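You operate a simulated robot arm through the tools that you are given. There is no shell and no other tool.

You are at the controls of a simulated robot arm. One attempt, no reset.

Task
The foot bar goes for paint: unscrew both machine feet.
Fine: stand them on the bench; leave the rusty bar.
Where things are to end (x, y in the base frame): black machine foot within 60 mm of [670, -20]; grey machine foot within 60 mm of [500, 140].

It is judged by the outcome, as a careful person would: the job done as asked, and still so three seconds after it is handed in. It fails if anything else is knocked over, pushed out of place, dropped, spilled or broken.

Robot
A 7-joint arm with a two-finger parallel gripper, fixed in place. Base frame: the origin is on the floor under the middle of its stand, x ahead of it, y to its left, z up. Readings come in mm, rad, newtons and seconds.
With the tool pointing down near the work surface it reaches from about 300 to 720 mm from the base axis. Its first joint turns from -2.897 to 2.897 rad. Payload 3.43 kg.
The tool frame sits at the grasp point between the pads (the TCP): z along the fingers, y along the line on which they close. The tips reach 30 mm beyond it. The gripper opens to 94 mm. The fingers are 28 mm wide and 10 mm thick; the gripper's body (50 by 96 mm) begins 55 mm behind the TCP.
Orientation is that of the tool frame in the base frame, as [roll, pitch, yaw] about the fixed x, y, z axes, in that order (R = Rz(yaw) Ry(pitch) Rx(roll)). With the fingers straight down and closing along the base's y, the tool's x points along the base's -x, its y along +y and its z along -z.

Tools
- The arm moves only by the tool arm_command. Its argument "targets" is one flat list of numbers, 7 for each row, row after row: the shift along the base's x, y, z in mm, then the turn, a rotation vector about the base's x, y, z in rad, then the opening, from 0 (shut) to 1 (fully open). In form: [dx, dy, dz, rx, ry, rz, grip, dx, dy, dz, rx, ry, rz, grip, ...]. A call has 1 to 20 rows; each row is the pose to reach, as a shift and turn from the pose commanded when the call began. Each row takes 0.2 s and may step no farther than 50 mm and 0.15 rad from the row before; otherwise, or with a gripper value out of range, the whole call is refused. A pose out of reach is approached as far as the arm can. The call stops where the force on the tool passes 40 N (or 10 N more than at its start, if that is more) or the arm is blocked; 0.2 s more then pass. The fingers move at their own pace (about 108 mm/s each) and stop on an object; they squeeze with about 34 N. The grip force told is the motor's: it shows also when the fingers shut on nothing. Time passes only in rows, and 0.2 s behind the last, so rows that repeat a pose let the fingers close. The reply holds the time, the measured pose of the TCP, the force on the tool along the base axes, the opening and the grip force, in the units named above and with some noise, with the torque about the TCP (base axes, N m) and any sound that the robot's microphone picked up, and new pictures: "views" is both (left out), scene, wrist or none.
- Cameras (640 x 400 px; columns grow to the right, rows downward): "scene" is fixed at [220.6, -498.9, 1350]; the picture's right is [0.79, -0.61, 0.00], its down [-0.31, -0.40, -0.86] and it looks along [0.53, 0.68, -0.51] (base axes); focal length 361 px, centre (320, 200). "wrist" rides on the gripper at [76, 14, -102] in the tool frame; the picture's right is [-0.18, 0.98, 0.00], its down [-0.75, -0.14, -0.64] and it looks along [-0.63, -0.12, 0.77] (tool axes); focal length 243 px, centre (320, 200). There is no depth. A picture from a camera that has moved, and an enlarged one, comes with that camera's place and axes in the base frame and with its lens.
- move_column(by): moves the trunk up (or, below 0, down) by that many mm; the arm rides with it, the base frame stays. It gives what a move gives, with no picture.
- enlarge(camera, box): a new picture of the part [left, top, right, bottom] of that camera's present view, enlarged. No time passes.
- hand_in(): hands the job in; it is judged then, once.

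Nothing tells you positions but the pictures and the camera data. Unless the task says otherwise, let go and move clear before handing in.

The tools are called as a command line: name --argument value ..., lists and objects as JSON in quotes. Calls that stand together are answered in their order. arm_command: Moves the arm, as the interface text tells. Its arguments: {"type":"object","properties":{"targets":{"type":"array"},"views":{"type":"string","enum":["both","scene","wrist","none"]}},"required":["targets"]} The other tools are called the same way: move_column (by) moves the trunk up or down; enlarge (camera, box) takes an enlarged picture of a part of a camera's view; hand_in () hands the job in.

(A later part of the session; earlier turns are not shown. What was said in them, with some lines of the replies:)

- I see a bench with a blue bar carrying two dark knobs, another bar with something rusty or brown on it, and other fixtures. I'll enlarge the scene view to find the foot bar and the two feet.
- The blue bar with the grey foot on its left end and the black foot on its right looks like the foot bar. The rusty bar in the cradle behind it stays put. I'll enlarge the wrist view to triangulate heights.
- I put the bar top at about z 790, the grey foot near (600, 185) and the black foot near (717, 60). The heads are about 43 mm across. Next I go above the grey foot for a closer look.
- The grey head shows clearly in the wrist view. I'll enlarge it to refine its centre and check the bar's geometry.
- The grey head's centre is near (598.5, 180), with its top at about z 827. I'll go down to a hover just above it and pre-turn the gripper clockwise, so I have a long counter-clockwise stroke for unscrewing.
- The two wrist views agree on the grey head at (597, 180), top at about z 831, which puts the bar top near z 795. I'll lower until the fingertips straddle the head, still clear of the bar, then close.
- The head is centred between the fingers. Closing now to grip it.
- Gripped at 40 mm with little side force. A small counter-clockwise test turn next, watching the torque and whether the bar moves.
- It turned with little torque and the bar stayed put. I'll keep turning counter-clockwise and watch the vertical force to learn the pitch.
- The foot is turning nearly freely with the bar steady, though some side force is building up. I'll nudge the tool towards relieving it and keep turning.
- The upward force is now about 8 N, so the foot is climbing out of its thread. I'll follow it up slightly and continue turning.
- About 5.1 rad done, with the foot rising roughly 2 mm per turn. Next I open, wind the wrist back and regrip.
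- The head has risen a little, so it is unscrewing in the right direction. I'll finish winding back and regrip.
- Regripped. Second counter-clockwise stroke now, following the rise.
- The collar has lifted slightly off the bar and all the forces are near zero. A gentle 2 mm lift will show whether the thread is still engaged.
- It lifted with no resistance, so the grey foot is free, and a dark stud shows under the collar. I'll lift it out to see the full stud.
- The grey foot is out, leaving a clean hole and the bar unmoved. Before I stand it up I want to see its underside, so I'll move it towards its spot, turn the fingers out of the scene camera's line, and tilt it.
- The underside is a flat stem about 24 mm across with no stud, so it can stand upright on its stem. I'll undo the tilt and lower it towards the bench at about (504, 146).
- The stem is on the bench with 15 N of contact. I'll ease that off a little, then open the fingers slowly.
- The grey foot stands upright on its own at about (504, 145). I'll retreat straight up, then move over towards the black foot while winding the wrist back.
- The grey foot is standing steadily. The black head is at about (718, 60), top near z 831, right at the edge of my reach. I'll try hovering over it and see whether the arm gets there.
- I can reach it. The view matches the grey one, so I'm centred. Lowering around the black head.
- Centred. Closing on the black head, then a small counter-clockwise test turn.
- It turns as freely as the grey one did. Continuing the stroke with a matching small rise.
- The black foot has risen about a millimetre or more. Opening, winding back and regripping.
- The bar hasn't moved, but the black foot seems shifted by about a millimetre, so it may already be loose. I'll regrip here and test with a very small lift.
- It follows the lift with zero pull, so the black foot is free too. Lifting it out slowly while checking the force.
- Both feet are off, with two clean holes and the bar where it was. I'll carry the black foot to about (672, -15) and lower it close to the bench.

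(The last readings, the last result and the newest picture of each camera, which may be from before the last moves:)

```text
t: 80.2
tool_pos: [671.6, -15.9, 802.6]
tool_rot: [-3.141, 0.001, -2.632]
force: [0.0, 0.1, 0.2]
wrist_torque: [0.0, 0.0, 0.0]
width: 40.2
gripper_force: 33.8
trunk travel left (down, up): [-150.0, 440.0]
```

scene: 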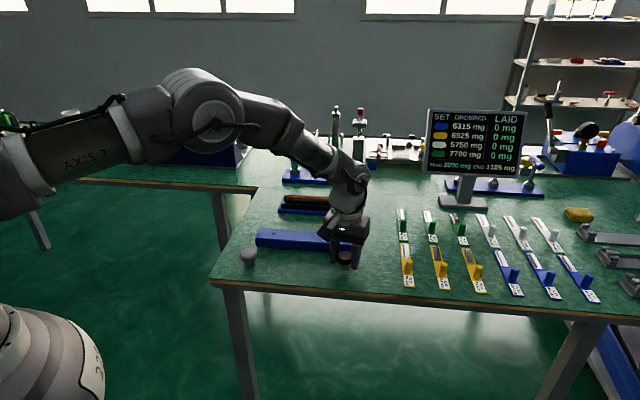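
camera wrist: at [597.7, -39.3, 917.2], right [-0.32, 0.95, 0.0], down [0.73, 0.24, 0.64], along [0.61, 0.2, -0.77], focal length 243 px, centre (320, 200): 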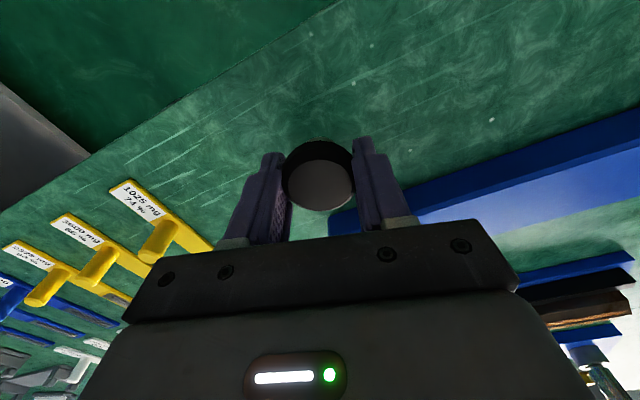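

arm_command --targets '[0, 0, -0.4, 0, 0, 0, 0, 0, 0, -0.8, 0, 0, 0, 0]' --views "none"

enlarge --camera "scene" --box '[320, 246, 370, 277]'

```text
t: 80.8
tool_pos: [671.1, -15.3, 802.8]
tool_rot: [3.141, 0.0, -2.632]
force: [-2.6, 0.8, 5.6]
wrist_torque: [0.04, 0.08, 0.01]
width: 40.1
gripper_force: 33.9
trunk travel left (down, up): [-150.0, 440.0]
```

```text
12.80 times, centred on (345, 262) of scene
camera zoom: at [220.6, -498.9, 1350.0], right [0.79, -0.61, 0.0], down [-0.31, -0.4, -0.86], along [0.53, 0.68, -0.51], focal length 4625 px, centre (0, -587)
```

zoom: 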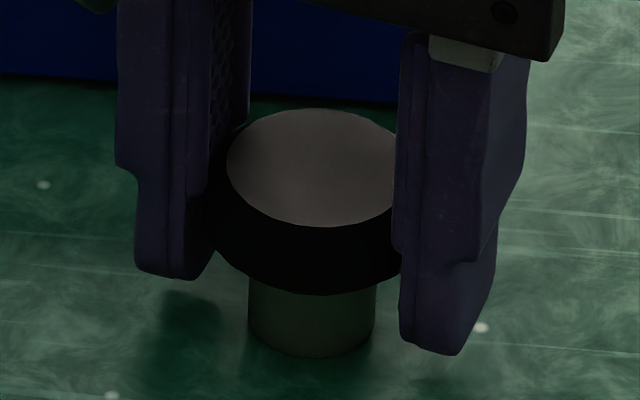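

The black foot has just touched down with about 6 N of contact. Releasing slowly.

arm_command --targets '[0, 0, 0.2, 0, 0, 0, 0, 0, 0, 0.2, 0, 0, 0, 0.48, 0, 0, 0.2, 0, 0, 0, 0.52, 0, 0, 0.2, 0, 0, 0, 0.6, 0, 0, 0.2, 0, 0, 0, 0.8, 0, 0, 0.2, 0, 0, 0, 0.8]' --views "both"

enlarge --camera "scene" --box '[320, 246, 370, 277]'

```text
t: 82.2
tool_pos: [671.6, -16.5, 802.0]
tool_rot: [3.141, 0.001, -2.631]
force: [0.7, -0.4, -1.2]
wrist_torque: [0.0, 0.0, -0.01]
width: 75.2
gripper_force: 0.0
trunk travel left (down, up): [-150.0, 440.0]
camera wrist: at [597.7, -40.3, 905.4], right [-0.32, 0.95, 0.0], down [0.73, 0.24, 0.64], along [0.61, 0.2, -0.77], focal length 243 px, centre (320, 200)
```

scene: 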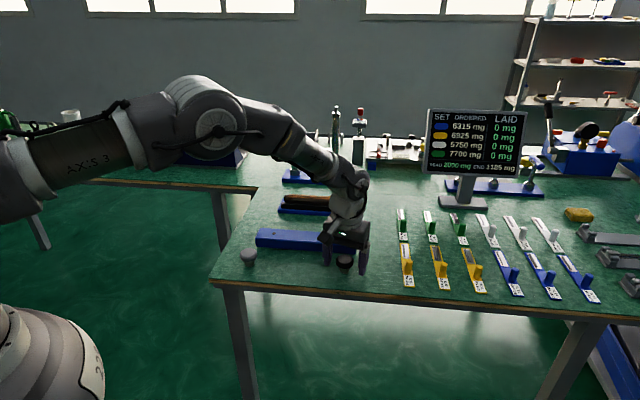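
wrist: 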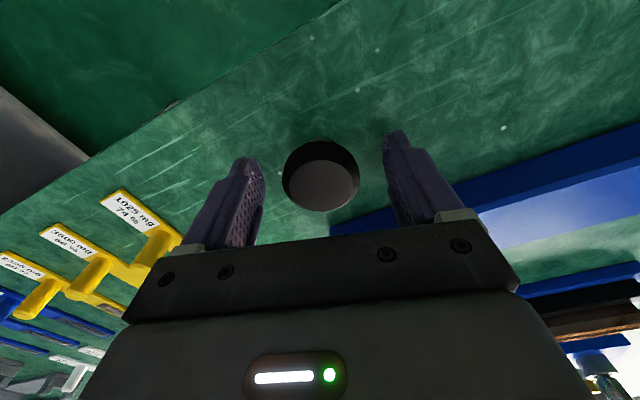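

```text
12.80 times, centred on (345, 262) of scene
camera zoom: at [220.6, -498.9, 1350.0], right [0.79, -0.61, 0.0], down [-0.31, -0.4, -0.86], along [0.53, 0.68, -0.51], focal length 4625 px, centre (0, -587)
```

zoom: 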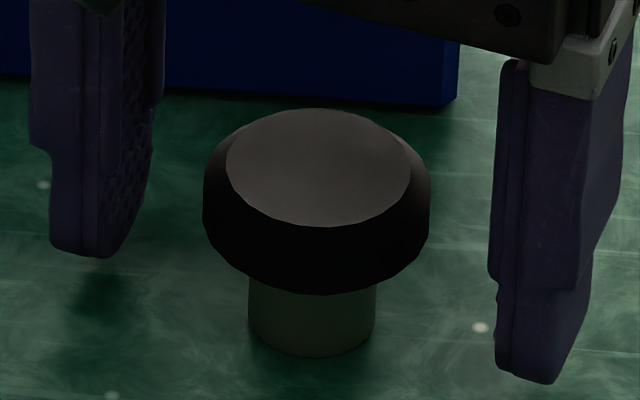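

The black foot stands on its own at about (671, -16). I'll withdraw straight up, back away and check everything.

arm_command --targets '[0, 0, 8, 0, 0, 0, 0.8, 0, 0, 25, 0, 0, 0, 0.8, 0, 0, 60, 0, 0, 0, 0.8, 0, 0, 105, 0, 0, 0, 0.8, 0, 0, 150, 0, 0, 0, 1, -30, 10, 180, 0, 0, 0, 1, -65, 20, 200, 0, 0, 0, 1, -105, 30, 215, 0, 0, 0, 1, -150, 40, 225, 0, 0, 0, 1, -150, 40, 225, 0, 0, 0, 1, -150, 40, 225, 0, 0, 0, 1]' --views "both"

enlarge --camera "scene" --box '[210, 180, 390, 292]'

enlarge --camera "wrist" --box '[160, 0, 480, 200]'

```text
t: 84.6
tool_pos: [520.1, 24.1, 1028.5]
tool_rot: [3.141, 0.001, -2.632]
force: [0.5, 0.1, 0.4]
wrist_torque: [-0.02, -0.01, -0.01]
width: 93.9
gripper_force: 0.1
trunk travel left (down, up): [-150.0, 440.0]
camera wrist: at [446.6, 0.3, 1130.8], right [-0.32, 0.95, 0.0], down [0.73, 0.24, 0.64], along [0.61, 0.2, -0.77], focal length 243 px, centre (320, 200)
```

scene: 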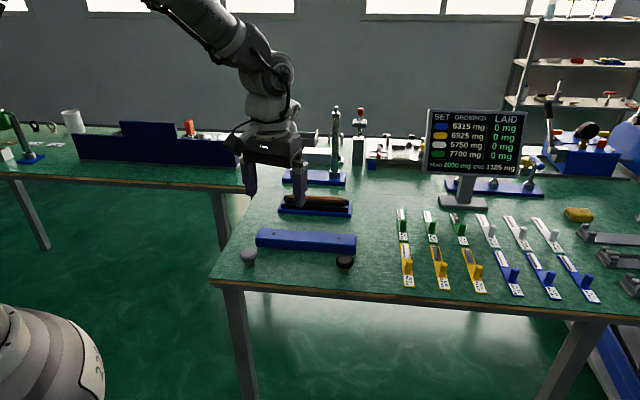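
wrist: 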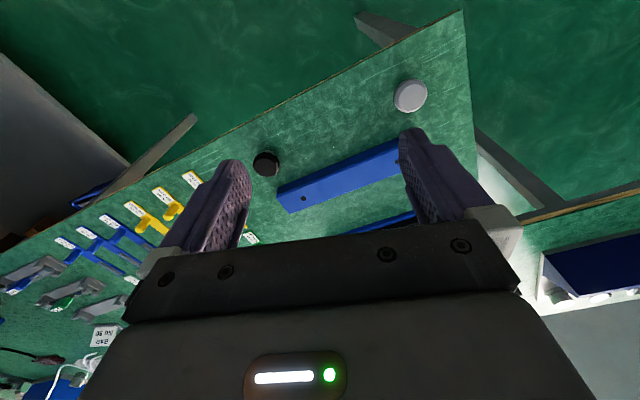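

```text
3.56 times, centred on (300, 236) of scene
camera zoom: at [220.6, -498.9, 1350.0], right [0.79, -0.61, 0.0], down [-0.31, -0.4, -0.86], along [0.53, 0.68, -0.51], focal length 1285 px, centre (391, 72)
```

zoom: 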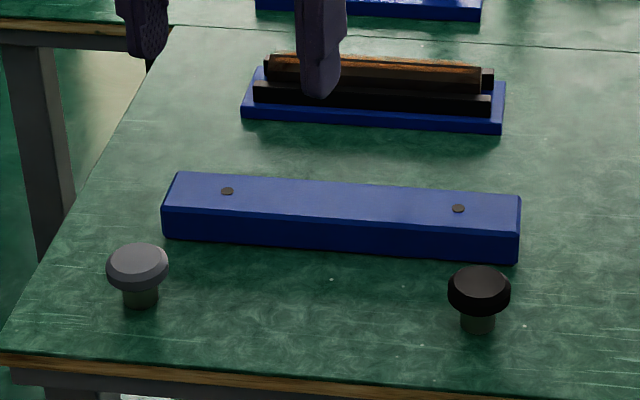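

```text
2.00 times, centred on (320, 100) of wrist
camera zoom: at [446.6, 0.3, 1130.8], right [-0.32, 0.95, 0.0], down [0.73, 0.24, 0.64], along [0.61, 0.2, -0.77], focal length 485 px, centre (320, 400)
```

zoom: 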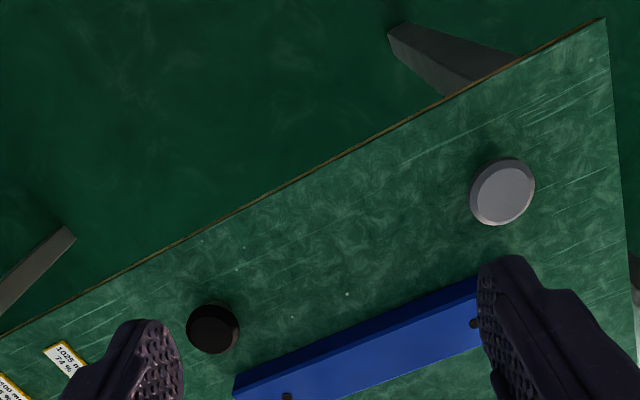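

Both feet stand upright on the bench: the grey one near (504, 145) and the black one near (671, -16), each well inside its 60 mm. The foot bar, the rusty bar and everything else are where they were, and the arm is clear, so I'm handing in.

hand_in

```text
The job is handed in.
```

Both machine feet are unscrewed and standing upright on the bench, stem down. The job is handed in, but no verdict came back.

| Foot | Where it stands (x, y) | Target | Off target |
|---|---|---|---|
| Grey | about (504, 145) | (500, 140) | about 6 mm |
| Black | about (671, -16) | (670, -20) | about 4 mm |

In the last pictures the foot bar looked to be in its original place with two clean holes. The rusty bar was still in its cradle, and I saw nothing else moved or knocked over. The gripper was open and well clear when I handed in.
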